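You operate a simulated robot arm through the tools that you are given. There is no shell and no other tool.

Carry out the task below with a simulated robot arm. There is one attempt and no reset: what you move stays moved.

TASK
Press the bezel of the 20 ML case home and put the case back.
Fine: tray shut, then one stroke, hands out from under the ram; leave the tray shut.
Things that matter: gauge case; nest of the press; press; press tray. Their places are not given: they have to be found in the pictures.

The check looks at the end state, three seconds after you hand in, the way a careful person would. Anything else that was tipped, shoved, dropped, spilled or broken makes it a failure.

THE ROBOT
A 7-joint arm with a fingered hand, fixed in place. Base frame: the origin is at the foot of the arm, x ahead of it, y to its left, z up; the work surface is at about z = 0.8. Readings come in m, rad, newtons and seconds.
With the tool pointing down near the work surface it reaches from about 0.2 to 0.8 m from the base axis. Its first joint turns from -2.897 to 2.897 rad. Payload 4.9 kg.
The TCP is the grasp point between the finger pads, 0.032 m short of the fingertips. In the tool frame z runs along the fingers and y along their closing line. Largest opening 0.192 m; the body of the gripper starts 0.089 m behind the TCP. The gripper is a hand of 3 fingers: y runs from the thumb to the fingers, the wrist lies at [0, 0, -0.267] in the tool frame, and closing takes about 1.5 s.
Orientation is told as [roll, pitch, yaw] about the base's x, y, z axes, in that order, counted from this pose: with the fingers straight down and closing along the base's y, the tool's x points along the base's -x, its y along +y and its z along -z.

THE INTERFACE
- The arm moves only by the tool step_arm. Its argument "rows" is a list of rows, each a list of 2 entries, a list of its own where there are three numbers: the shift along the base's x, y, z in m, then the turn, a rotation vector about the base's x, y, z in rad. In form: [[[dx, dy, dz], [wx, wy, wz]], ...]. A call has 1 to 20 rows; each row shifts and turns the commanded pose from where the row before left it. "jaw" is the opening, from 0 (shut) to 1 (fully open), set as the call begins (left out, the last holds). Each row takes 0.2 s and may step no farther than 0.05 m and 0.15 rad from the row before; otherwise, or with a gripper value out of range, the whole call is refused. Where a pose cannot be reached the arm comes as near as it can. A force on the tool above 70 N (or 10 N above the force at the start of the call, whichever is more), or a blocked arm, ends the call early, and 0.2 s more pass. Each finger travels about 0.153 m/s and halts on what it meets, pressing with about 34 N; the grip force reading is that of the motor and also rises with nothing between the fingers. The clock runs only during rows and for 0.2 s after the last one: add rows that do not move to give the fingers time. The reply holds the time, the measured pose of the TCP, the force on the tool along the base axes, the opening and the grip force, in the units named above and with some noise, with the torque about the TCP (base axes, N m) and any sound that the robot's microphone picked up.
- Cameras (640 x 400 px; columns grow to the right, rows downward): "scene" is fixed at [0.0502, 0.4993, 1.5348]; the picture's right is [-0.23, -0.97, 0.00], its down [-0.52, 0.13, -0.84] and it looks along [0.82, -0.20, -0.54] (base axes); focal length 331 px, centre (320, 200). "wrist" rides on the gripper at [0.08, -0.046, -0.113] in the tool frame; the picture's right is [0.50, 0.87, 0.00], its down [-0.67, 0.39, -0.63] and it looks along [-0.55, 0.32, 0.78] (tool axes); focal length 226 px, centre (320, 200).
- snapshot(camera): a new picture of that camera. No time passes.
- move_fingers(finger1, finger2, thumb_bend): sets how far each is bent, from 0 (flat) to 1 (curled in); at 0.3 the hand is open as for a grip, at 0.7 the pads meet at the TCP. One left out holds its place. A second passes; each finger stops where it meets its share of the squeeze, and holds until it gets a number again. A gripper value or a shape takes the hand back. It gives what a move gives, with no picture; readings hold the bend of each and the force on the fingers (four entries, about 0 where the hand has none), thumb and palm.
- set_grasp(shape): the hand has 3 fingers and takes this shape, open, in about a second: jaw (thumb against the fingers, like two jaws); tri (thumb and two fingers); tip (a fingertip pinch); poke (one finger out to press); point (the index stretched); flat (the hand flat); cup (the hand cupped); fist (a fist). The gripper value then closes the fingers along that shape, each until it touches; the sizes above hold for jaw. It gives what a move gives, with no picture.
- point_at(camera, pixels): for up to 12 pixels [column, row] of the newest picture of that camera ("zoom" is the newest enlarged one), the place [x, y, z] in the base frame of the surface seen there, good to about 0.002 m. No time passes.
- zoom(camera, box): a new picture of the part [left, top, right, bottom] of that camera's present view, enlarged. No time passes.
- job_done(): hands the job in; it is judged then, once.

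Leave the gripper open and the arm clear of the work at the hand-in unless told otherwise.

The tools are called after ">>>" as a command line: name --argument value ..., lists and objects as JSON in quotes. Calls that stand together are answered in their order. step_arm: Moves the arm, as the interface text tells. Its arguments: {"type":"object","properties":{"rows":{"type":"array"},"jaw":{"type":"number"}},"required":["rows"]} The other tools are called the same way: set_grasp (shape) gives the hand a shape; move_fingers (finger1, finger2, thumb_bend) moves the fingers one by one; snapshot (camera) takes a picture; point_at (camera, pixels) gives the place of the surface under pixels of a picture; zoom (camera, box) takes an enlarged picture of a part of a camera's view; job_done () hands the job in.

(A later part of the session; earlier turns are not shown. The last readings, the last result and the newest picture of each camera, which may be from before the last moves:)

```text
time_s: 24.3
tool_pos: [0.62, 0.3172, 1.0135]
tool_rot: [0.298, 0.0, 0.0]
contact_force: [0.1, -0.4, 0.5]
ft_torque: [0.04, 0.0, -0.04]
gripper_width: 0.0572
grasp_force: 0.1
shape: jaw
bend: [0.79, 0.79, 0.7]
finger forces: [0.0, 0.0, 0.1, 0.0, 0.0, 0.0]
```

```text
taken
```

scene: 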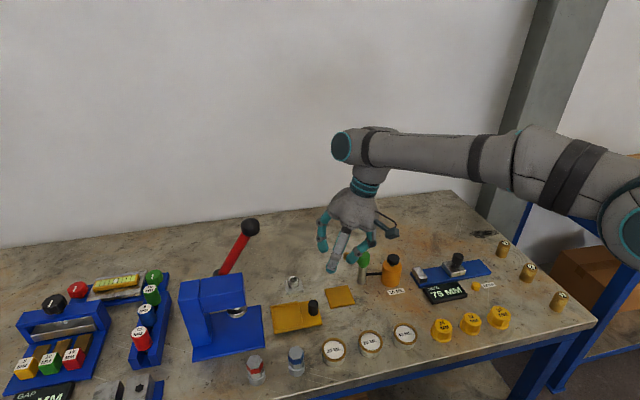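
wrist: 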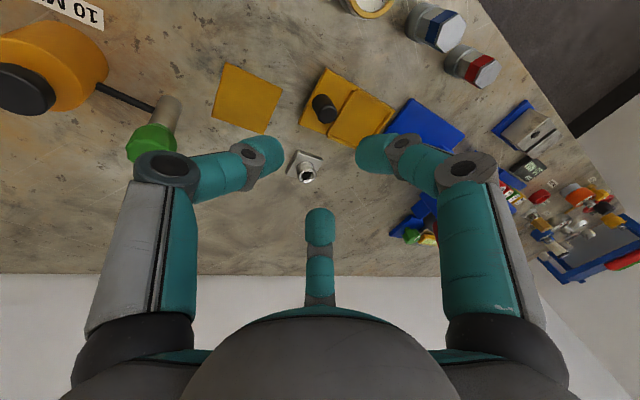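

The tray stayed out. I zoom in on the nest to measure its centre, and re-measure the 20 ML case rim.

>>> zoom --camera "scene" --box '[262, 290, 342, 340]'

>>> point_at --camera "zoom" --pixels '[[105, 315], [300, 285], [270, 120], [100, 140], [190, 220], [80, 160], [110, 330], [345, 265], [305, 115], [430, 110], [200, 120], [200, 305]]'

>>> zoom --camera "scene" --box '[338, 318, 402, 358]'

>>> point_at --camera "zoom" --pixels '[[212, 215], [445, 245], [325, 128], [330, 345], [205, 290], [425, 330], [225, 230], [425, 240], [265, 375], [350, 395]]'

```text
8.00 times, centred on (302, 315) of scene
```

zoom: 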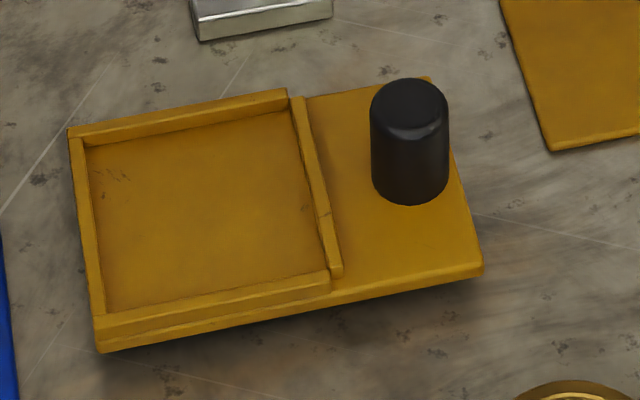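

```text
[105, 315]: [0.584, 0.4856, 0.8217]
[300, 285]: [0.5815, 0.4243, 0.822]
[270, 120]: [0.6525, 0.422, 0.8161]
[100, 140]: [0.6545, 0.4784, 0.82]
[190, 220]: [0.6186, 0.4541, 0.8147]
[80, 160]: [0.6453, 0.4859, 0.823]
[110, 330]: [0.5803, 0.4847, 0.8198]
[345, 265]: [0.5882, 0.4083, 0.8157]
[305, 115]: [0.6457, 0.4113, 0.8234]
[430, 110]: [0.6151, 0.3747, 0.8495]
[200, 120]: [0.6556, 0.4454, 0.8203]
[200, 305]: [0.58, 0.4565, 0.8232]
```

```text
10.00 times, centred on (370, 338) of scene
```

zoom: 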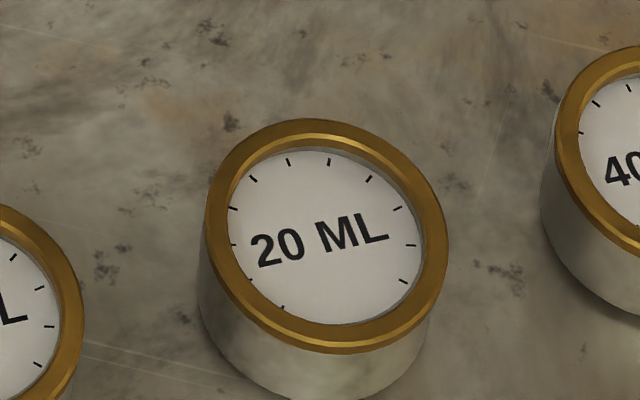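

```text
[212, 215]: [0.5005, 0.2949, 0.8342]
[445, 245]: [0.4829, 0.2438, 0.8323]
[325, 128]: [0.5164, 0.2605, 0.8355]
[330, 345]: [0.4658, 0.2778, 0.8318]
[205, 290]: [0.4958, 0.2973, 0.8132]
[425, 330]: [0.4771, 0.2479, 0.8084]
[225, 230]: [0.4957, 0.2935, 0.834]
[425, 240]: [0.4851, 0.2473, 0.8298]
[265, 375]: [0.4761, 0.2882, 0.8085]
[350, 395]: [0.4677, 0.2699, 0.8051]
```

Bezel outer circle: centre (0.4914, 0.2693), radius 0.027. I'll measure the nest floor edges more precisely.

>>> zoom --camera "scene" --box '[268, 298, 308, 336]'

```text
10.53 times, centred on (288, 317) of scene
```

zoom: 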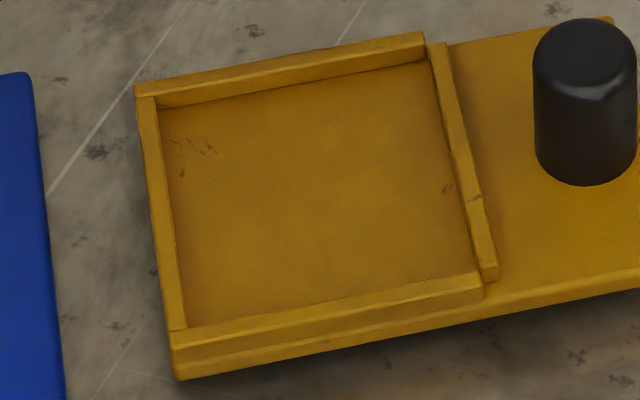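

>>> point_at --camera "zoom" --pixels '[[165, 115], [175, 200], [188, 320], [440, 120], [455, 180], [470, 260], [420, 72], [300, 90], [220, 320], [320, 300], [452, 273], [320, 200]]'

>>> point_at --camera "zoom" --pixels '[[145, 150], [155, 200], [158, 150], [455, 130], [465, 130], [443, 130], [300, 65], [300, 85], [330, 292], [330, 310], [330, 325], [300, 72]]'

```text
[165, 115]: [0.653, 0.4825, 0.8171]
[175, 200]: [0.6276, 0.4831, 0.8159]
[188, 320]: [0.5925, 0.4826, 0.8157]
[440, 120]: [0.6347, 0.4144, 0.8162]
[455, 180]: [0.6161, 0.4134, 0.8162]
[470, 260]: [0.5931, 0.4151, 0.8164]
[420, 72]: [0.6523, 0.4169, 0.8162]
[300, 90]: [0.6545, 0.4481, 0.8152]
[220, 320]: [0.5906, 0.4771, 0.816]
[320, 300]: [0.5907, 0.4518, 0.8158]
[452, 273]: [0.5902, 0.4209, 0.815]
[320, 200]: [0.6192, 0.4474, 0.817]
```

```text
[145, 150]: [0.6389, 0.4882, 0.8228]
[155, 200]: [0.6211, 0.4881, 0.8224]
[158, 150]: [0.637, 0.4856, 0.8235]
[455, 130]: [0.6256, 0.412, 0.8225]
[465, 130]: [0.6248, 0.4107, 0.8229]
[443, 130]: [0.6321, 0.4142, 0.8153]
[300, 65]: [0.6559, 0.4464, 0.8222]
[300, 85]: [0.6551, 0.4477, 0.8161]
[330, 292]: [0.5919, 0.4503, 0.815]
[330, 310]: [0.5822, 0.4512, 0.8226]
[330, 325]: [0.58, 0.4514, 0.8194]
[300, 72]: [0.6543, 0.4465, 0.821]
```

The nest interior spans x 0.585–0.653 and y 0.4135–0.484, so its centre is (0.619, 0.449). The case radius is 0.027, so it fits with room. I'll go above the 20 ML case with a yaw of +0.52 rad, so no finger points at the neighbouring cases, and only 0.06 rad tilt.

>>> step_arm --rows '[[[-0.02, -0.008, 0.0], [-0.149, 0, 0]], [[-0.02, -0.008, 0.0], [-0.149, 0, 0]], [[-0.02, -0.008, -0.01], [0, 0, 0.131]], [[-0.02, -0.008, -0.015], [0, 0, 0.131]], [[-0.02, -0.008, -0.02], [0, 0, 0.131]], [[-0.02, -0.008, -0.02], [0, 0, 0.131]], [[-0.0086, -0.001, -0.018], [0.06, 0, 0]], [[0, 0, 0], [0, 0, 0]], [[0, 0, 0], [0, 0, 0]]]' --jaw 0.36

>>> snapshot --camera "wrist"

>>> zoom --camera "scene" --box '[290, 220, 450, 370]'

```text
time_s: 26.3
tool_pos: [0.492, 0.272, 0.9273]
tool_rot: [0.053, -0.03, 0.523]
contact_force: [0.7, 0.9, 0.7]
ft_torque: [0.0, -0.01, -0.01]
gripper_width: 0.0687
grasp_force: 0.1
shape: jaw
bend: [0.44, 0.44, 0.7]
finger forces: [0.0, 0.0, 0.0, 0.1, 0.0, 0.0]
```

```text
taken
```

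wrist: 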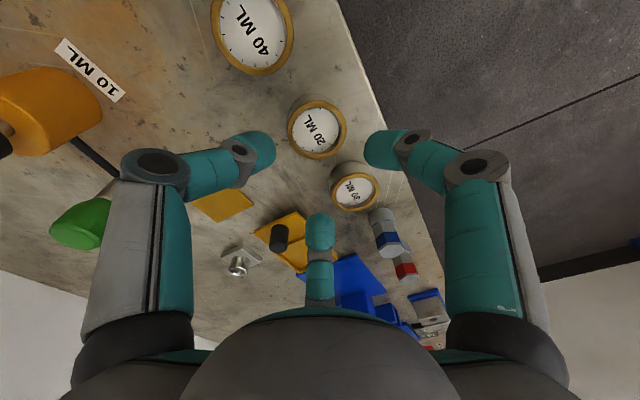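

```text
2.67 times, centred on (370, 295) of scene
```

zoom: 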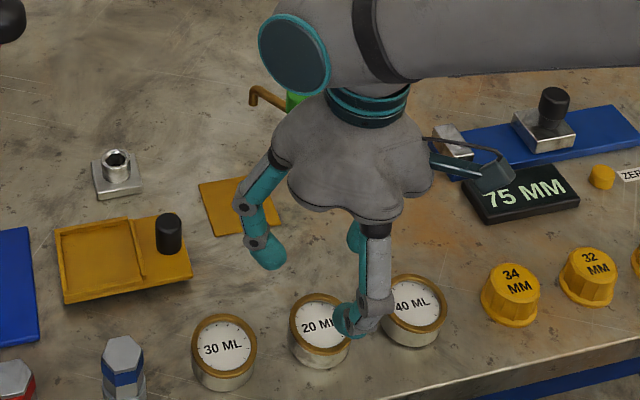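

The hand is over the 20 ML case. I lower part way and read the pose again.

>>> step_arm --rows '[[[0, -0.001, -0.02], [0, 0, 0]], [[0, -0.001, -0.02], [0, 0, 0]], [[0, 0, 0], [0, 0, 0]]]'

>>> step_arm --rows '[[[0, 0, 0], [0, 0, 0]]]'

>>> step_arm --rows '[[[0, 0, 0], [0, 0, 0]]]'

>>> zoom --camera "wrist" --box '[220, 60, 420, 270]'

>>> point_at --camera "zoom" --pixels '[[320, 130], [230, 190], [400, 190], [320, 320]]'

```text
time_s: 27.1
tool_pos: [0.4913, 0.2686, 0.8887]
tool_rot: [0.053, -0.031, 0.522]
contact_force: [-0.8, 0.2, -0.5]
ft_torque: [0.07, 0.01, 0.02]
gripper_width: 0.0689
grasp_force: 0.1
shape: jaw
bend: [0.44, 0.44, 0.7]
finger forces: [0.0, 0.0, 0.0, 0.0, 0.1, 0.1]
```

```text
time_s: 27.5
tool_pos: [0.4905, 0.2679, 0.8876]
tool_rot: [0.051, -0.03, 0.524]
contact_force: [0.3, -0.5, 0.1]
ft_torque: [-0.02, 0.0, -0.02]
gripper_width: 0.069
grasp_force: 0.0
shape: jaw
bend: [0.44, 0.44, 0.7]
finger forces: [0.0, 0.1, 0.0, 0.0, 0.0, 0.0]
```

```text
time_s: 27.9
tool_pos: [0.4906, 0.2688, 0.8886]
tool_rot: [0.052, -0.033, 0.523]
contact_force: [0.2, -0.4, 0.4]
ft_torque: [-0.07, 0.0, -0.01]
gripper_width: 0.0688
grasp_force: 0.1
shape: jaw
bend: [0.44, 0.44, 0.7]
finger forces: [0.1, 0.0, 0.1, 0.0, 0.1, 0.0]
```

```text
1.90 times, centred on (320, 165) of wrist
```

zoom: 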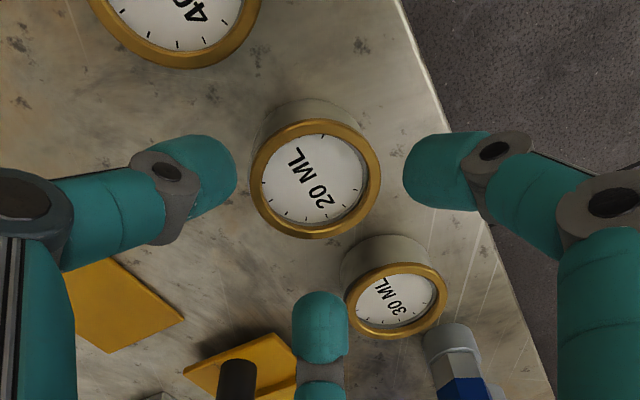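

```text
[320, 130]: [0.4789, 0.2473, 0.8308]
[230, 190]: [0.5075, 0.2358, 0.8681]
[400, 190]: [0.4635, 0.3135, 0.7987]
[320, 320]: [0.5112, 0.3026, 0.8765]
```

Pose is (0.4907, 0.2685, 0.8883), well aligned. I descend to TCP z≈0.8425, in small rows.

>>> step_arm --rows '[[[0.0005, 0, -0.015], [0, 0, 0]], [[0, 0, -0.015], [0, 0, 0]], [[0, 0, -0.01], [0, 0, 0]], [[0, 0, -0.0055], [0, 0, 0]], [[0, 0, 0], [0, 0, 0]]]'

>>> zoom --camera "wrist" --box '[220, 60, 420, 270]'

>>> zoom --camera "scene" --box '[310, 280, 430, 370]'

```text
time_s: 29.1
tool_pos: [0.4934, 0.2676, 0.8434]
tool_rot: [0.054, -0.031, 0.522]
contact_force: [-0.5, -0.7, -0.7]
ft_torque: [0.02, 0.01, 0.02]
gripper_width: 0.0689
grasp_force: 0.0
shape: jaw
bend: [0.44, 0.44, 0.7]
finger forces: [0.1, 0.1, 0.1, 0.0, 0.0, 0.1]
```

```text
1.90 times, centred on (320, 165) of wrist
```

zoom: 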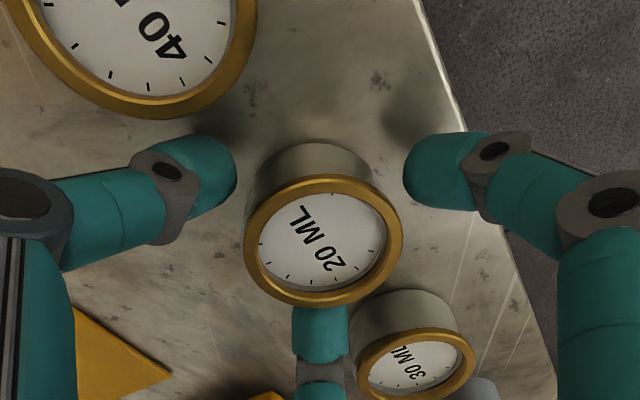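

```text
4.44 times, centred on (370, 325) of scene
```

zoom: 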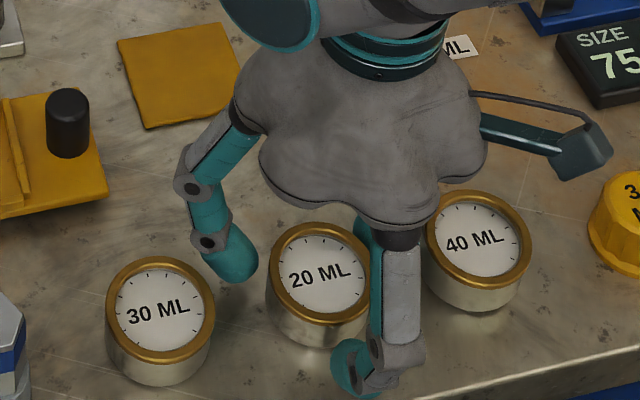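

Let me check the tip positions against the case centre (0.4914, 0.2693) before closing.

>>> point_at --camera "zoom" --pixels '[[235, 278], [235, 260], [345, 375], [350, 355], [362, 230], [320, 235], [300, 310]]'

>>> zoom --camera "wrist" --box '[220, 60, 420, 270]'

>>> point_at --camera "zoom" --pixels '[[225, 170], [228, 190], [412, 170], [410, 190], [320, 325], [320, 345], [250, 240], [392, 240]]'

```text
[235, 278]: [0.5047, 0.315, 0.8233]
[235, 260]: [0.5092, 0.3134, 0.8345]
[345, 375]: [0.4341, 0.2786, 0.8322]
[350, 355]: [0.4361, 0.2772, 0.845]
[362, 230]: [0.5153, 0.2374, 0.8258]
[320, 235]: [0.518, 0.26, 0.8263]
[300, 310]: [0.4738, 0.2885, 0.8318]
```

```text
1.90 times, centred on (320, 165) of wrist
```

zoom: 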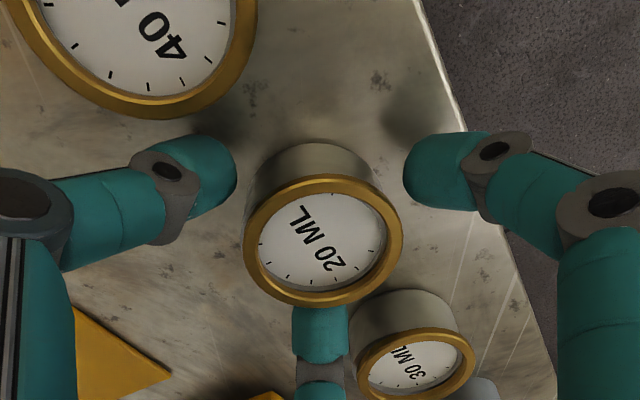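

```text
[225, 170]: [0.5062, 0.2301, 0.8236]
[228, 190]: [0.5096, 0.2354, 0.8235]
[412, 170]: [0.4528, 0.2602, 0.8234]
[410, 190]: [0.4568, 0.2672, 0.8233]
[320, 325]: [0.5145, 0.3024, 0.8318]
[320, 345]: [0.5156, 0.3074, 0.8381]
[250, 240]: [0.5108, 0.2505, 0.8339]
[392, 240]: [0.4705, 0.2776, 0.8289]
```

The three tips are within about 3 mm of even spacing around the case. I close the grip.

>>> step_arm --rows '[[[0, 0, 0], [0, 0, 0]], [[0, 0, 0], [0, 0, 0]], [[0, 0, 0], [0, 0, 0]], [[0, 0, 0], [0, 0, 0]], [[0, 0, 0], [0, 0, 0]]]' --jaw 0.2

>>> zoom --camera "wrist" --box '[220, 60, 420, 270]'

>>> zoom --camera "scene" --box '[310, 280, 430, 370]'

```text
time_s: 30.3
tool_pos: [0.4937, 0.2677, 0.8438]
tool_rot: [0.051, -0.031, 0.523]
contact_force: [-0.5, 0.5, 1.2]
ft_torque: [0.03, 0.02, -0.03]
gripper_width: 0.05
grasp_force: 33.8
shape: jaw
bend: [0.78, 0.79, 0.7]
finger forces: [29.7, 30.4, 0.1, 0.1, 30.3, 0.0]
```

```text
1.90 times, centred on (320, 165) of wrist
```

zoom: 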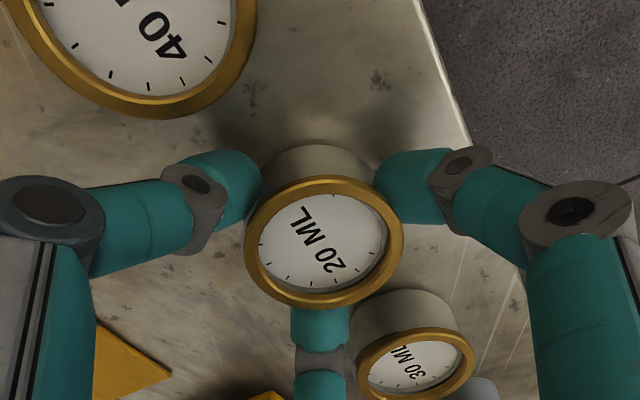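

```text
4.44 times, centred on (370, 325) of scene
```

zoom: 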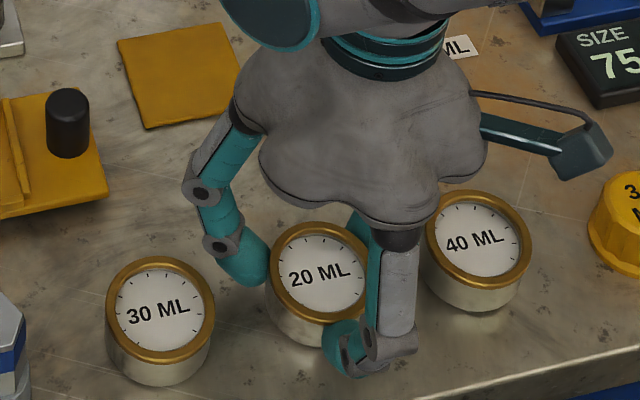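

The grip holds at 30 N per finger, on the metal body below the bezel. I lift 0.06 m and check.

>>> step_arm --rows '[[[0, 0, 0.01], [0, 0, 0]], [[0, 0, 0.02], [0, 0, 0]], [[0, 0, 0.03], [0, 0, 0]], [[0, 0, 0], [0, 0, 0]]]'

>>> zoom --camera "scene" --box '[310, 260, 430, 350]'

>>> zoom --camera "wrist" --box '[220, 60, 420, 270]'

```text
time_s: 31.3
tool_pos: [0.4923, 0.2661, 0.9021]
tool_rot: [0.052, -0.032, 0.524]
contact_force: [-0.5, -1.3, -1.5]
ft_torque: [0.01, 0.02, -0.03]
gripper_width: 0.0496
grasp_force: 33.7
shape: jaw
bend: [0.78, 0.79, 0.7]
finger forces: [29.8, 30.5, 0.0, 0.0, 30.2, 0.1]
```

```text
4.44 times, centred on (370, 305) of scene
```

zoom: 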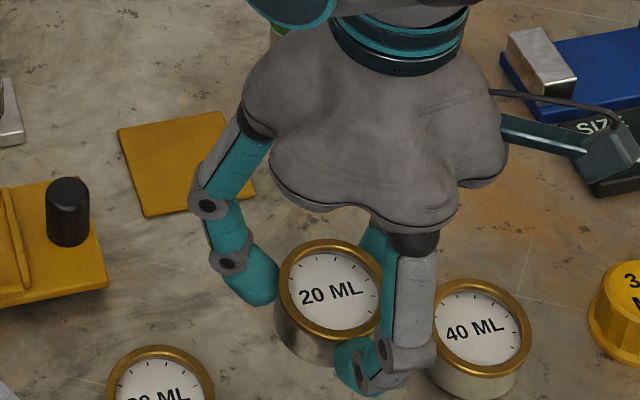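

```text
1.90 times, centred on (320, 165) of wrist
```

zoom: 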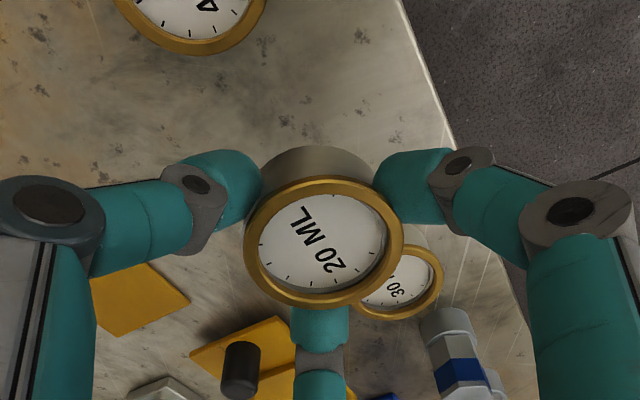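

The case is lifted cleanly and sits level. Before moving it near the lever, I measure the hand's own shape, to know its clearance.

>>> point_at --camera "zoom" --pixels '[[500, 150], [250, 100], [270, 60], [330, 40], [345, 60], [460, 60], [480, 80], [505, 120]]'

>>> snapshot --camera "scene"

>>> point_at --camera "scene" --pixels '[[296, 355], [296, 348], [255, 370], [255, 357], [340, 297], [292, 284], [363, 258], [250, 226], [248, 235], [327, 276], [374, 244], [440, 280]]'

```text
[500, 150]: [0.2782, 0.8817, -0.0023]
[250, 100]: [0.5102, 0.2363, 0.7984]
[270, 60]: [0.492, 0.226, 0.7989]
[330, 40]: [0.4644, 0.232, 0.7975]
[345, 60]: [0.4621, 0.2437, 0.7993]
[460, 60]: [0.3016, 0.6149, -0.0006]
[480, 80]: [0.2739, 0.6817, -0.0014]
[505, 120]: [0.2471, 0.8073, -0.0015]
```

```text
taken
```

scene: 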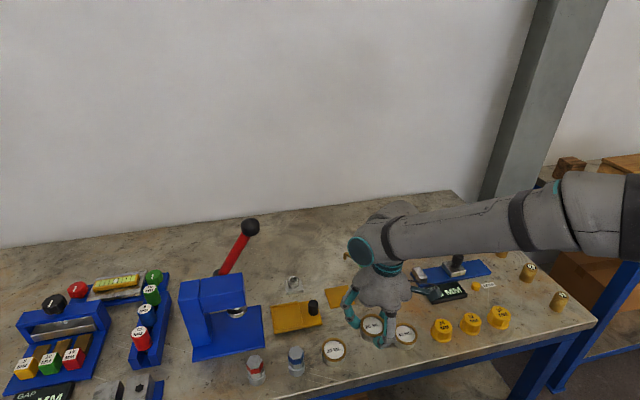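

```text
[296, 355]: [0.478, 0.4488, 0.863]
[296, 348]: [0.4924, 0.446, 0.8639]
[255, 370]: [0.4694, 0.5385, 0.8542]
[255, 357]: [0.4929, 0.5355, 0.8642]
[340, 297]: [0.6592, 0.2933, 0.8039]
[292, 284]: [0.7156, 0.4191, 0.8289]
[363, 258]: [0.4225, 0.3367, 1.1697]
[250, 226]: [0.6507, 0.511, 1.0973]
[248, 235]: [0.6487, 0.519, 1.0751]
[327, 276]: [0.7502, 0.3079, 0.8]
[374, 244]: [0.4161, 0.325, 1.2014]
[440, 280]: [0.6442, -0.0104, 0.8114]
```

My last points fell on the wrong (wrist) picture, so I take the scene zoom again. I also note that the arm's wrist joint body is at about (0.42, 0.33, 1.17), above the hand.

>>> zoom --camera "scene" --box '[330, 190, 450, 350]'

>>> point_at --camera "zoom" --pixels '[[245, 260], [260, 225], [290, 200], [310, 160], [375, 210], [395, 235], [350, 265], [265, 120], [250, 60], [330, 110], [300, 290], [280, 165]]'

```text
2.50 times, centred on (390, 270) of scene
```

zoom: 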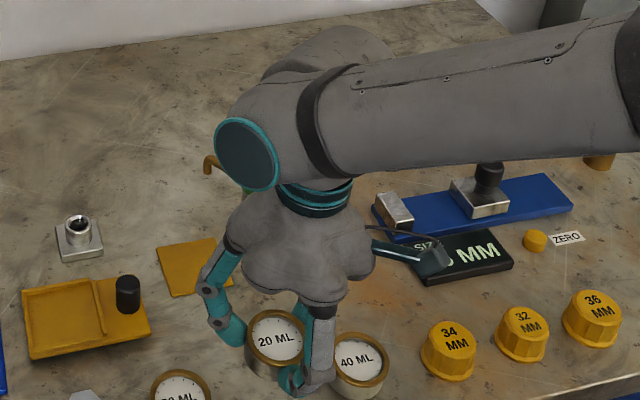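

```text
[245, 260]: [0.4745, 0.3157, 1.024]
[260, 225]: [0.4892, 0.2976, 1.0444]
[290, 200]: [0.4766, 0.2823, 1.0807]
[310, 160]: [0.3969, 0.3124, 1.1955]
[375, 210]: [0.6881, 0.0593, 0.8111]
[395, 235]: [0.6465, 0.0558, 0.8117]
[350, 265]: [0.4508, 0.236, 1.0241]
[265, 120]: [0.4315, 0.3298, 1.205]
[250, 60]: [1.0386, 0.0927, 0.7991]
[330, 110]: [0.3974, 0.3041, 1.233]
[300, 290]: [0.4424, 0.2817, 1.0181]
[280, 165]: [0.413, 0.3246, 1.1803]
```

The hand's neck is slim at the lever-knob height, so the way is clear. I carry the case by (+0.1276, +0.1797) to hover over the nest.

>>> step_arm --rows '[[[0, 0, 0.005], [0, 0, 0]], [[0.02552, 0.03594, 0], [0, 0, 0]], [[0.02552, 0.03594, 0], [0, 0, 0]], [[0.02552, 0.03594, 0], [0, 0, 0]], [[0.02552, 0.03594, 0], [0, 0, 0]], [[0.02552, 0.03594, 0], [0, 0, 0]], [[0, 0, 0], [0, 0, 0]]]'

>>> snapshot --camera "scene"

>>> snapshot --camera "wrist"

>>> zoom --camera "scene" --box '[230, 250, 350, 340]'

```text
time_s: 32.9
tool_pos: [0.6174, 0.4478, 0.9081]
tool_rot: [0.051, -0.032, 0.524]
contact_force: [1.1, 0.1, -2.5]
ft_torque: [-0.02, 0.01, 0.03]
gripper_width: 0.0497
grasp_force: 33.5
shape: jaw
bend: [0.78, 0.79, 0.7]
finger forces: [29.9, 30.9, 0.1, 0.0, 30.5, 0.0]
```

```text
taken
```

scene: 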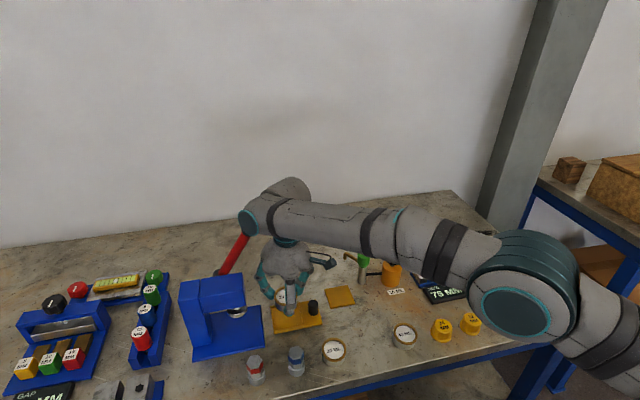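

```text
taken
```

wrist: 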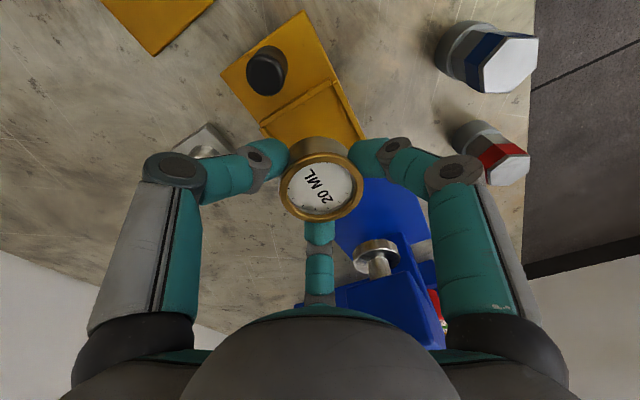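

```text
4.44 times, centred on (290, 295) of scene
```

zoom: 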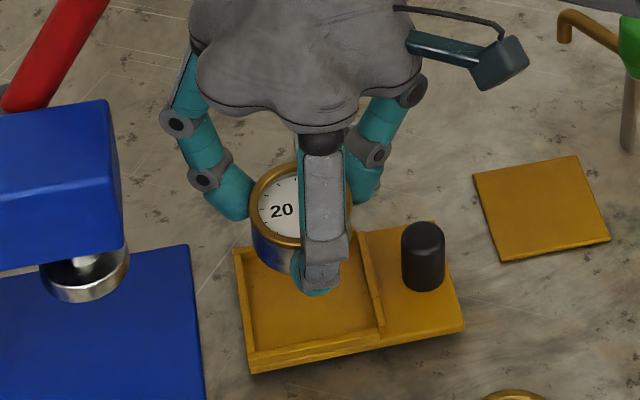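

Hovering over the nest. I measure the bezel rim of the held case to see its true centre against the nest centre (0.619, 0.449).

>>> point_at --camera "zoom" --pixels '[[253, 205], [270, 173], [290, 163], [258, 230], [275, 243], [290, 247]]'

>>> zoom --camera "wrist" --box '[260, 120, 380, 240]'

>>> point_at --camera "zoom" --pixels '[[205, 250], [320, 330], [440, 235], [320, 120], [225, 180], [415, 170], [230, 290], [410, 300]]'

```text
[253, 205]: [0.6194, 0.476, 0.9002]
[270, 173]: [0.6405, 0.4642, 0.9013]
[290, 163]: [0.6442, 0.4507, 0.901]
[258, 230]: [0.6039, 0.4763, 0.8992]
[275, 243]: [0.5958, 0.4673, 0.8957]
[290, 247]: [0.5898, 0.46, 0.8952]
```

```text
3.33 times, centred on (320, 180) of wrist
```

zoom: 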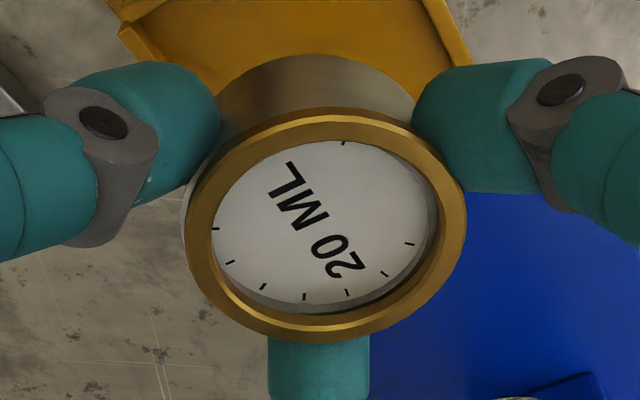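

```text
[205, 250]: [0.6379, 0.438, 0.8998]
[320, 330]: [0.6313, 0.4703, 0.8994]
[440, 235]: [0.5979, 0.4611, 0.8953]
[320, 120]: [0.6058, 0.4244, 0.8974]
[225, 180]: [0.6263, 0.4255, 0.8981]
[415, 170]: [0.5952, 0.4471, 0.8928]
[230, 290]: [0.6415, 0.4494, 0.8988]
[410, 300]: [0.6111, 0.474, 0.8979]
```

The held case centre is (0.618, 0.4487), right on the nest. The bezel is a bit higher on the +x side, as it was on the bench. I lower it by 0.044, then read the force.

>>> step_arm --rows '[[[0.0005, 0, -0.015], [0, 0, 0]], [[0, 0, -0.015], [0, 0, 0]], [[0, 0, -0.01], [0, 0, 0]], [[0, 0, -0.004], [0, 0, 0]], [[0, 0, 0], [0, 0, 0]]]'

>>> zoom --camera "scene" --box '[250, 270, 338, 340]'

>>> zoom --camera "wrist" --box '[230, 70, 410, 270]'

```text
time_s: 34.1
tool_pos: [0.6195, 0.4475, 0.864]
tool_rot: [0.053, -0.033, 0.523]
contact_force: [-0.9, -0.2, -2.3]
ft_torque: [-0.01, 0.0, -0.05]
gripper_width: 0.0498
grasp_force: 34.2
shape: jaw
bend: [0.78, 0.79, 0.7]
finger forces: [29.9, 31.0, 0.1, 0.0, 30.5, 0.1]
```

```text
5.71 times, centred on (294, 305) of scene
```

zoom: 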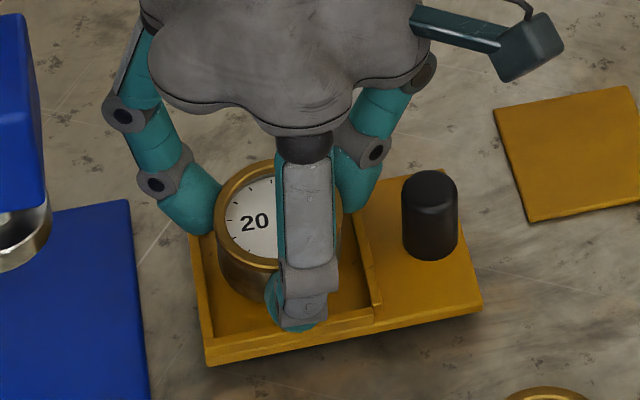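

```text
2.00 times, centred on (320, 170) of wrist
```

zoom: 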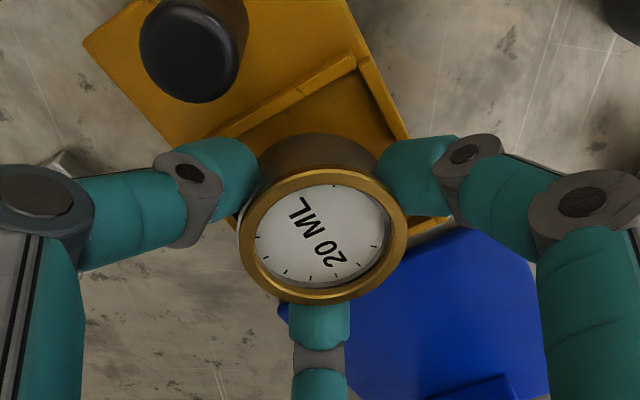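

It is inside the rims and about 5 mm above the floor. I lower in 1.5 mm rows and watch the vertical force.

>>> step_arm --rows '[[[0, 0, -0.0015], [0, 0, 0]], [[0, 0, -0.0015], [0, 0, 0]], [[0, 0, 0], [0, 0, 0]]]'

>>> step_arm --rows '[[[0, 0, -0.001], [0, 0, 0]], [[0, 0, 0], [0, 0, 0]]]'

>>> step_arm --rows '[[[0, 0, -0.001], [0, 0, 0]], [[0, 0, 0], [0, 0, 0]]]'

```text
time_s: 34.9
tool_pos: [0.6215, 0.4477, 0.8622]
tool_rot: [0.051, -0.031, 0.523]
contact_force: [-0.1, -0.3, -2.8]
ft_torque: [0.04, 0.01, 0.02]
gripper_width: 0.0497
grasp_force: 34.3
shape: jaw
bend: [0.78, 0.79, 0.7]
finger forces: [29.8, 31.1, 0.1, 0.1, 30.5, 0.0]
```

```text
time_s: 35.5
tool_pos: [0.621, 0.4467, 0.8594]
tool_rot: [0.053, -0.033, 0.525]
contact_force: [-0.5, 0.6, -1.5]
ft_torque: [0.0, 0.02, -0.03]
gripper_width: 0.0496
grasp_force: 33.8
shape: jaw
bend: [0.78, 0.79, 0.7]
finger forces: [29.9, 31.0, 0.0, 0.1, 30.5, 0.0]
```

```text
time_s: 36.1
tool_pos: [0.6201, 0.4483, 0.8578]
tool_rot: [0.053, -0.032, 0.524]
contact_force: [0.9, -0.3, -2.3]
ft_torque: [-0.01, 0.06, 0.0]
gripper_width: 0.0495
grasp_force: 33.7
shape: jaw
bend: [0.78, 0.79, 0.7]
finger forces: [30.0, 31.0, 0.0, 0.1, 30.5, 0.0]
```

No contact yet. One more millimetre at a time.

>>> step_arm --rows '[[[0, 0, -0.001], [0, 0, 0]], [[0, 0, 0], [0, 0, 0]]]'

>>> zoom --camera "scene" --box '[264, 290, 324, 340]'

>>> point_at --camera "zoom" --pixels '[[170, 130], [190, 180], [200, 205], [210, 90], [150, 100], [215, 225], [180, 240]]'

```text
time_s: 36.7
tool_pos: [0.6212, 0.4472, 0.8595]
tool_rot: [0.052, -0.032, 0.524]
contact_force: [0.1, 0.1, -0.9]
ft_torque: [-0.04, 0.03, 0.0]
gripper_width: 0.0496
grasp_force: 34.0
shape: jaw
bend: [0.78, 0.79, 0.7]
finger forces: [30.1, 31.2, 0.1, 0.1, 30.5, 0.0]
```

```text
8.00 times, centred on (294, 315) of scene
```

zoom: 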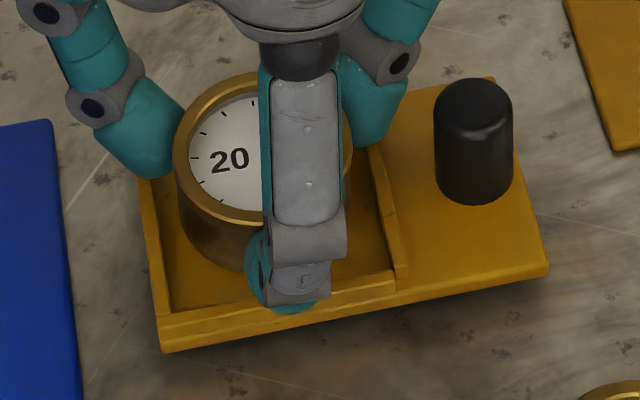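

```text
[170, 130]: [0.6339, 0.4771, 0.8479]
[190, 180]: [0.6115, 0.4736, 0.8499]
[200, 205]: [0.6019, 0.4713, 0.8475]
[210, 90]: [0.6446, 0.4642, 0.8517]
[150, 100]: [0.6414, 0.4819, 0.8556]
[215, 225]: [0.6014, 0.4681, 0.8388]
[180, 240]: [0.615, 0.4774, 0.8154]
```

The weight reading fell from about -2.5 to -0.9 N, and the bezel top is 0.016 above its bench height, which matches the nest floor. The case is seated. I open to 0.36 and lift straight away.

>>> step_arm --rows '[[[0, 0, 0], [0, 0, 0]], [[0, 0, 0], [0, 0, 0]], [[0, 0, 0], [0, 0, 0]]]' --jaw 0.36

>>> zoom --camera "scene" --box '[264, 290, 324, 340]'

>>> step_arm --rows '[[[0, 0, 0.01], [0, 0, 0]], [[0, 0, 0.02], [0, 0, 0]], [[0, -0.01, 0.03], [0, 0, 0]], [[0, -0.02, 0.03], [0, 0, 0]], [[0, -0.04, 0.03], [0, 0, 0]], [[0, -0.04, 0.03], [0, 0, 0]], [[0, -0.04, 0.0], [0, 0, 0]]]'

>>> zoom --camera "scene" --box '[264, 290, 324, 340]'

>>> snapshot --camera "scene"

```text
time_s: 37.5
tool_pos: [0.6212, 0.449, 0.8586]
tool_rot: [0.053, -0.03, 0.523]
contact_force: [0.0, 0.7, 0.0]
ft_torque: [-0.02, 0.01, 0.02]
gripper_width: 0.0687
grasp_force: 0.1
shape: jaw
bend: [0.44, 0.44, 0.7]
finger forces: [0.1, 0.1, 0.0, 0.0, 0.0, 0.0]
```

```text
8.00 times, centred on (294, 315) of scene
```

zoom: 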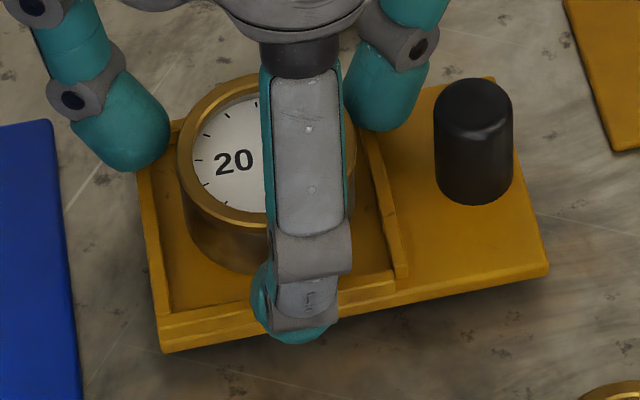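

```text
time_s: 39.1
tool_pos: [0.6197, 0.297, 1.0087]
tool_rot: [0.052, -0.03, 0.524]
contact_force: [-0.8, 0.1, -0.6]
ft_torque: [0.04, 0.04, 0.0]
gripper_width: 0.0689
grasp_force: 0.0
shape: jaw
bend: [0.44, 0.44, 0.7]
finger forces: [0.0, 0.1, 0.0, 0.0, 0.0, 0.0]
```

```text
8.00 times, centred on (294, 315) of scene
```

zoom: 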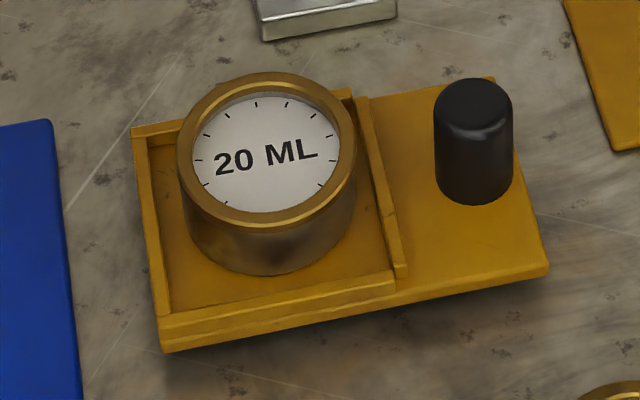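

```text
taken
```

scene: 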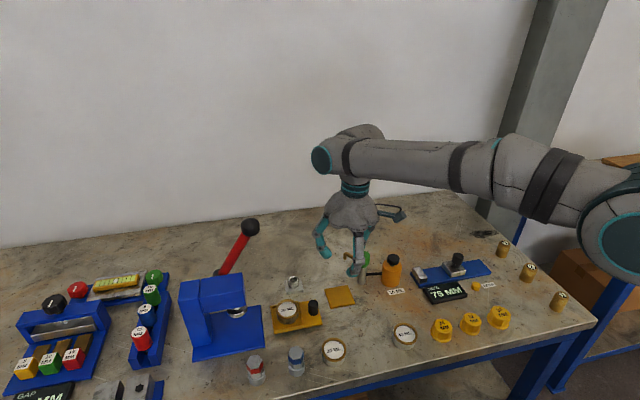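

The case is in the nest. I measure its centre against the nest, using the bezel edges (left (178,150), right (355,150), top (268,75), bottom (265,228)).

>>> zoom --camera "scene" --box '[264, 290, 324, 340]'

>>> point_at --camera "zoom" --pixels '[[182, 140], [352, 165], [280, 76], [255, 222], [205, 100], [330, 200], [265, 170], [245, 270], [195, 210], [345, 220], [165, 260], [375, 220]]'

```text
8.00 times, centred on (294, 315) of scene
```

zoom: 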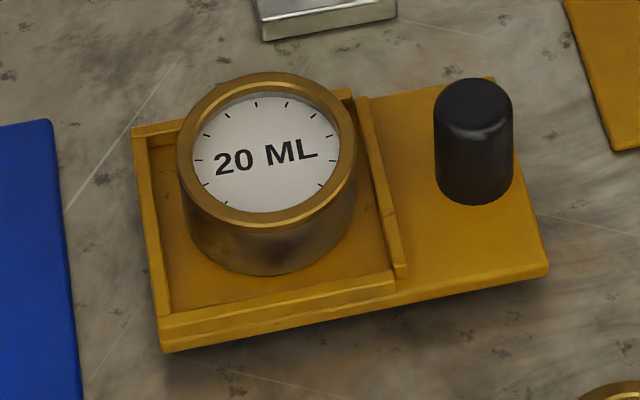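

```text
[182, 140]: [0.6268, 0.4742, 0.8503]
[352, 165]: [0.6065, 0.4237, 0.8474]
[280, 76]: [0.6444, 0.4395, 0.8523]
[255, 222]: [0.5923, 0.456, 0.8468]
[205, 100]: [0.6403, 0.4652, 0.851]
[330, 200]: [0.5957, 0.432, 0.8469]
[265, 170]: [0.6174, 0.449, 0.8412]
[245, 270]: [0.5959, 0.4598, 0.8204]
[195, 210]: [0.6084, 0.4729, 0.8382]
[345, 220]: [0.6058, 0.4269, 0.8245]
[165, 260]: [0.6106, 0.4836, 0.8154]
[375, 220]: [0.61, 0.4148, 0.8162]
```

The case centre is (0.6175, 0.4485), well centred. Next I shut the tray. I turn the hand back to yaw 0 and tilt 0.3, and line up on the tray knob, the same way as before.

>>> step_arm --rows '[[[0, 0, 0], [-0.06, 0, 0]], [[0, 0, 0], [0, 0, -0.131]], [[0, 0, 0], [0, 0, -0.131]], [[0, 0, 0], [0, 0, -0.131]], [[0, 0, 0], [0, 0, -0.131]], [[0, 0.0, 0], [0.15, 0, 0]], [[0, 0.02, 0], [0.15, 0, 0]], [[0, 0.02, -0.025], [0, 0, 0]], [[0, 0, -0.03], [0, 0, 0]], [[0, 0, 0], [0, 0, 0]]]' --jaw 0.3

>>> zoom --camera "scene" --box '[240, 220, 400, 345]'

>>> zoom --camera "wrist" --box '[220, 60, 420, 270]'

```text
time_s: 41.3
tool_pos: [0.6204, 0.3388, 0.9531]
tool_rot: [0.302, -0.003, -0.001]
contact_force: [-0.4, 0.1, -0.1]
ft_torque: [0.0, 0.01, -0.01]
gripper_width: 0.0579
grasp_force: 0.0
shape: jaw
bend: [0.47, 0.47, 0.7]
finger forces: [0.0, 0.0, 0.0, 0.0, 0.0, 0.0]
```

```text
3.20 times, centred on (320, 282) of scene
```

zoom: 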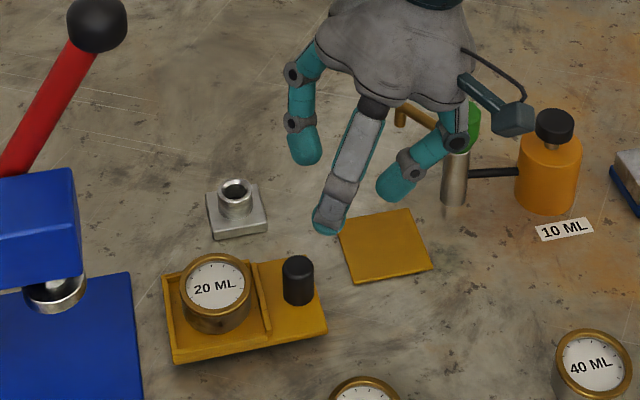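

```text
1.90 times, centred on (320, 165) of wrist
```

zoom: 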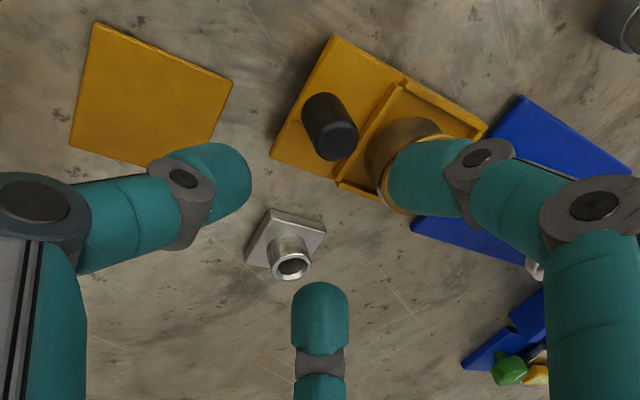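

Lined up. I descend along the tool axis to the knob, then close.

>>> step_arm --rows '[[[0, 0.008, -0.025], [0, 0, 0]], [[0, 0.008, -0.025], [0, 0, 0]], [[0, 0.008, -0.025], [0, 0, 0]], [[0, 0.004, -0.012], [0, 0, 0]], [[0, 0.002, -0.006], [0, 0, 0]], [[0, 0, 0], [0, 0, 0]]]'

>>> zoom --camera "wrist" --box '[220, 60, 420, 270]'

>>> zoom --camera "scene" --box '[250, 260, 346, 340]'

```text
time_s: 42.7
tool_pos: [0.6211, 0.368, 0.8599]
tool_rot: [0.3, -0.002, 0.0]
contact_force: [0.2, 0.1, -0.6]
ft_torque: [0.02, 0.03, -0.02]
gripper_width: 0.0578
grasp_force: 0.1
shape: jaw
bend: [0.47, 0.47, 0.7]
finger forces: [0.0, 0.0, 0.0, 0.0, 0.0, 0.1]
```

```text
1.90 times, centred on (320, 165) of wrist
```

zoom: 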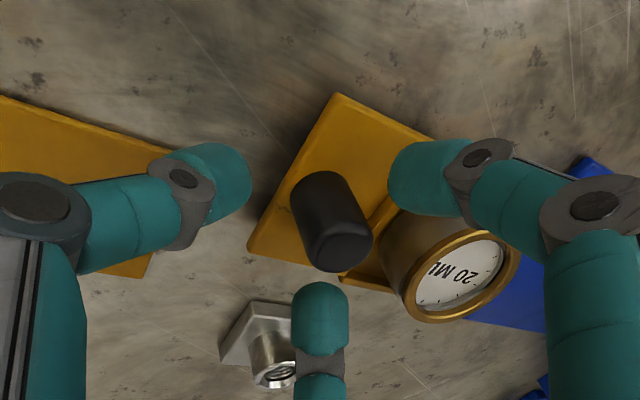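

```text
5.00 times, centred on (298, 300) of scene
```

zoom: 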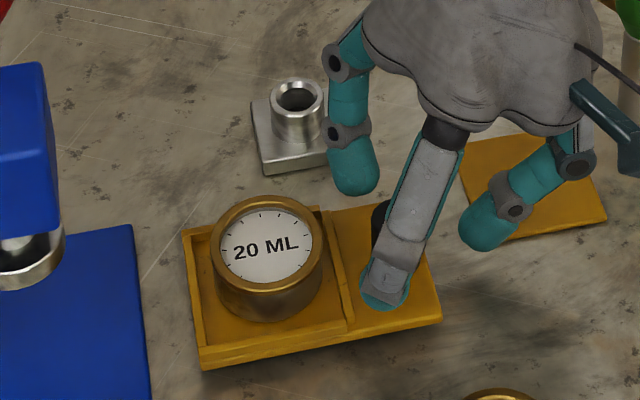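

Good alignment. Close on the knob, then push towards +y slowly (the same corridor as on the way out).

>>> step_arm --rows '[[[0, 0, 0], [0, 0, 0]], [[0, 0, 0], [0, 0, 0]], [[0, 0, 0], [0, 0, 0]], [[0, 0, 0], [0, 0, 0]], [[0, 0, 0], [0, 0, 0]], [[0, 0, 0], [0, 0, 0]]]' --jaw 0.05

>>> step_arm --rows '[[[0, 0.005, 0], [0, 0, 0]], [[0, 0.01, 0], [0, 0, 0]], [[0, 0.01, 0], [0, 0, 0]], [[0, 0.01, 0], [0, 0, 0]], [[0, 0.01, 0], [0, 0, 0]]]'

>>> zoom --camera "scene" --box '[210, 250, 338, 350]'

```text
time_s: 44.1
tool_pos: [0.62, 0.3689, 0.859]
tool_rot: [0.301, -0.002, -0.001]
contact_force: [1.8, 4.3, -1.8]
ft_torque: [0.09, -0.05, 0.0]
gripper_width: 0.0141
grasp_force: 33.9
shape: jaw
bend: [0.61, 0.62, 0.7]
finger forces: [30.6, 30.5, 0.1, 0.1, 26.0, 0.0]
```

```text
time_s: 45.3
tool_pos: [0.6203, 0.413, 0.8607]
tool_rot: [0.299, -0.002, 0.001]
contact_force: [4.4, 1.2, -5.3]
ft_torque: [-0.03, -0.09, 0.01]
gripper_width: 0.0144
grasp_force: 34.0
shape: jaw
bend: [0.62, 0.62, 0.7]
finger forces: [29.9, 31.0, 0.0, 0.1, 30.3, 0.0]
```

```text
4.00 times, centred on (274, 300) of scene
```

zoom: 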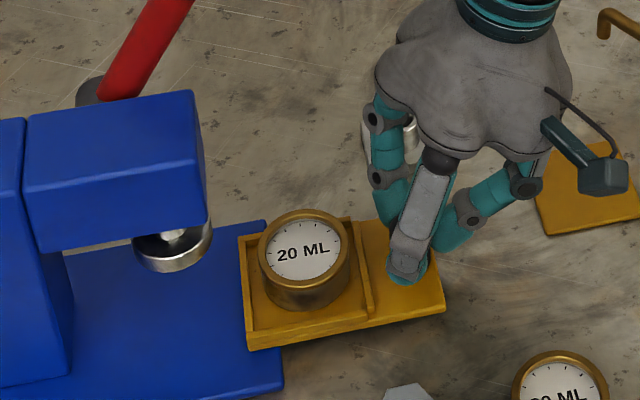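

The tray slides in with the case level in it. Case top at 0.852 is well under the ram at 0.882, so I continue.

>>> step_arm --rows '[[[0, 0.01, 0], [0, 0, 0]], [[0, 0.01, 0], [0, 0, 0]], [[0, 0.01, 0], [0, 0, 0]], [[0, 0.01, 0], [0, 0, 0]], [[0, 0.01, 0], [0, 0, 0]], [[0, 0.01, 0], [0, 0, 0]]]'

>>> zoom --camera "scene" --box '[190, 240, 318, 340]'

```text
time_s: 46.7
tool_pos: [0.6201, 0.4729, 0.8608]
tool_rot: [0.3, 0.0, 0.0]
contact_force: [-0.5, 1.9, -2.8]
ft_torque: [-0.08, 0.0, 0.04]
gripper_width: 0.0145
grasp_force: 33.9
shape: jaw
bend: [0.62, 0.62, 0.7]
finger forces: [32.3, 29.9, 0.0, 0.1, 30.1, 0.1]
```

```text
4.00 times, centred on (254, 290) of scene
```

zoom: 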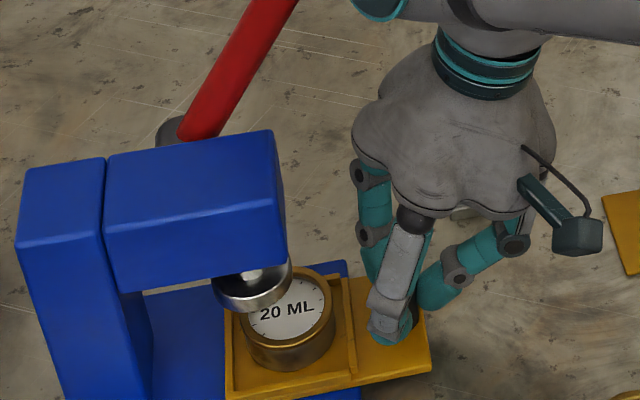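

Nearly shut. I push the last bit in 5 mm rows until it meets its stop.

>>> step_arm --rows '[[[0, 0.005, 0], [0, 0, 0]], [[0, 0.005, 0], [0, 0, 0]], [[0, 0.004, 0], [0, 0, 0]], [[0, 0.003, 0], [0, 0, 0]], [[0, 0, 0], [0, 0, 0]]]'

>>> step_arm --rows '[[[0, 0.003, 0], [0, 0, 0]], [[0, 0, 0], [0, 0, 0]]]'

>>> zoom --camera "scene" --box '[175, 250, 303, 350]'

```text
time_s: 47.9
tool_pos: [0.6214, 0.4897, 0.8604]
tool_rot: [0.299, -0.001, 0.001]
contact_force: [-9.3, -8.0, 5.5]
ft_torque: [-0.18, 0.26, 0.12]
gripper_width: 0.0143
grasp_force: 34.1
shape: jaw
bend: [0.61, 0.73, 0.7]
finger forces: [35.1, 29.2, 0.0, 0.0, 37.2, 0.1]
```

```text
time_s: 48.5
tool_pos: [0.6206, 0.4923, 0.8595]
tool_rot: [0.298, -0.003, 0.0]
contact_force: [-12.1, -23.5, 12.1]
ft_torque: [-0.59, 0.38, 0.05]
gripper_width: 0.015
grasp_force: 34.0
shape: jaw
bend: [0.62, 0.73, 0.69]
finger forces: [32.2, 28.4, 0.1, 0.1, 47.5, 0.0]
```

```text
4.00 times, centred on (239, 300) of scene
```

zoom: 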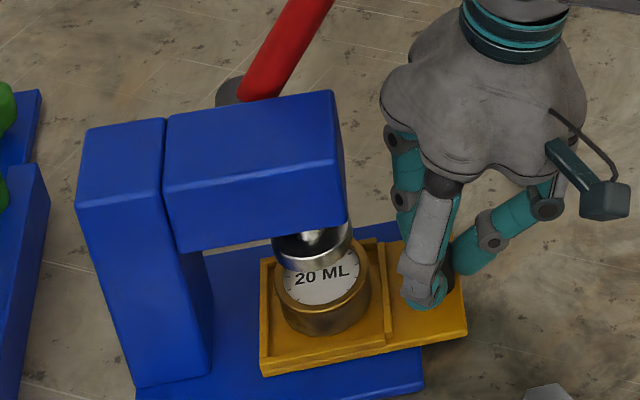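

The force rose to 23 N against the push, so the tray is fully shut. I ease 2 mm, open to 0.3, and withdraw along the tool axis.

>>> step_arm --rows '[[[0, -0.002, 0], [0, 0, 0]], [[0, 0, 0], [0, 0, 0]]]'

>>> step_arm --rows '[[[0, 0, 0], [0, 0, 0]], [[0, 0, 0], [0, 0, 0]], [[0, 0, 0], [0, 0, 0]], [[0, -0.009, 0.03], [0, 0, 0]], [[0, -0.012, 0.038], [0, 0, 0]], [[0, -0.03, 0.038], [0, 0, 0]], [[0, -0.03, 0.038], [0, 0, 0]], [[0, -0.03, 0.03], [0, 0, 0]], [[0, 0, 0], [0, 0, 0]]]' --jaw 0.3

>>> zoom --camera "scene" --box '[175, 210, 335, 350]'

>>> point_at --camera "zoom" --pixels '[[420, 245], [400, 300], [310, 60], [250, 150]]'

```text
time_s: 49.1
tool_pos: [0.6216, 0.4901, 0.8606]
tool_rot: [0.3, -0.001, -0.001]
contact_force: [-2.8, -15.8, 5.7]
ft_torque: [-0.52, 0.1, 0.02]
gripper_width: 0.0151
grasp_force: 33.8
shape: jaw
bend: [0.62, 0.73, 0.69]
finger forces: [30.8, 30.6, 0.0, 0.0, 43.9, 0.0]
```

```text
time_s: 51.1
tool_pos: [0.6202, 0.3786, 1.0345]
tool_rot: [0.299, -0.002, 0.0]
contact_force: [-0.7, -0.9, 0.0]
ft_torque: [0.02, 0.01, -0.02]
gripper_width: 0.0573
grasp_force: 0.1
shape: jaw
bend: [0.79, 0.79, 0.7]
finger forces: [0.0, 0.1, 0.0, 0.0, 0.1, 0.0]
```

```text
2.86 times, centred on (255, 280) of scene
```

zoom: 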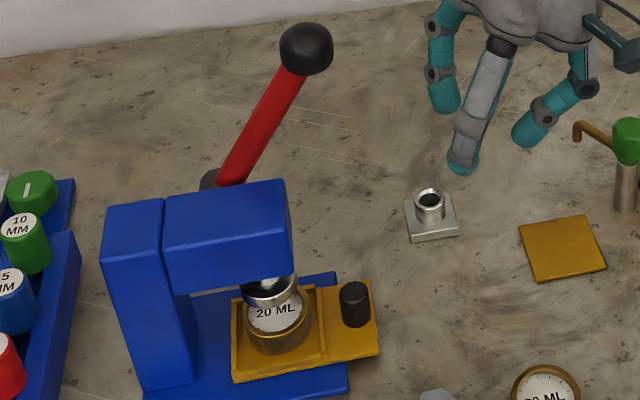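

```text
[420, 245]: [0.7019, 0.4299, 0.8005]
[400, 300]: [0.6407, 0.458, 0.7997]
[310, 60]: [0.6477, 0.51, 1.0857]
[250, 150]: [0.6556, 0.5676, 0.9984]
```

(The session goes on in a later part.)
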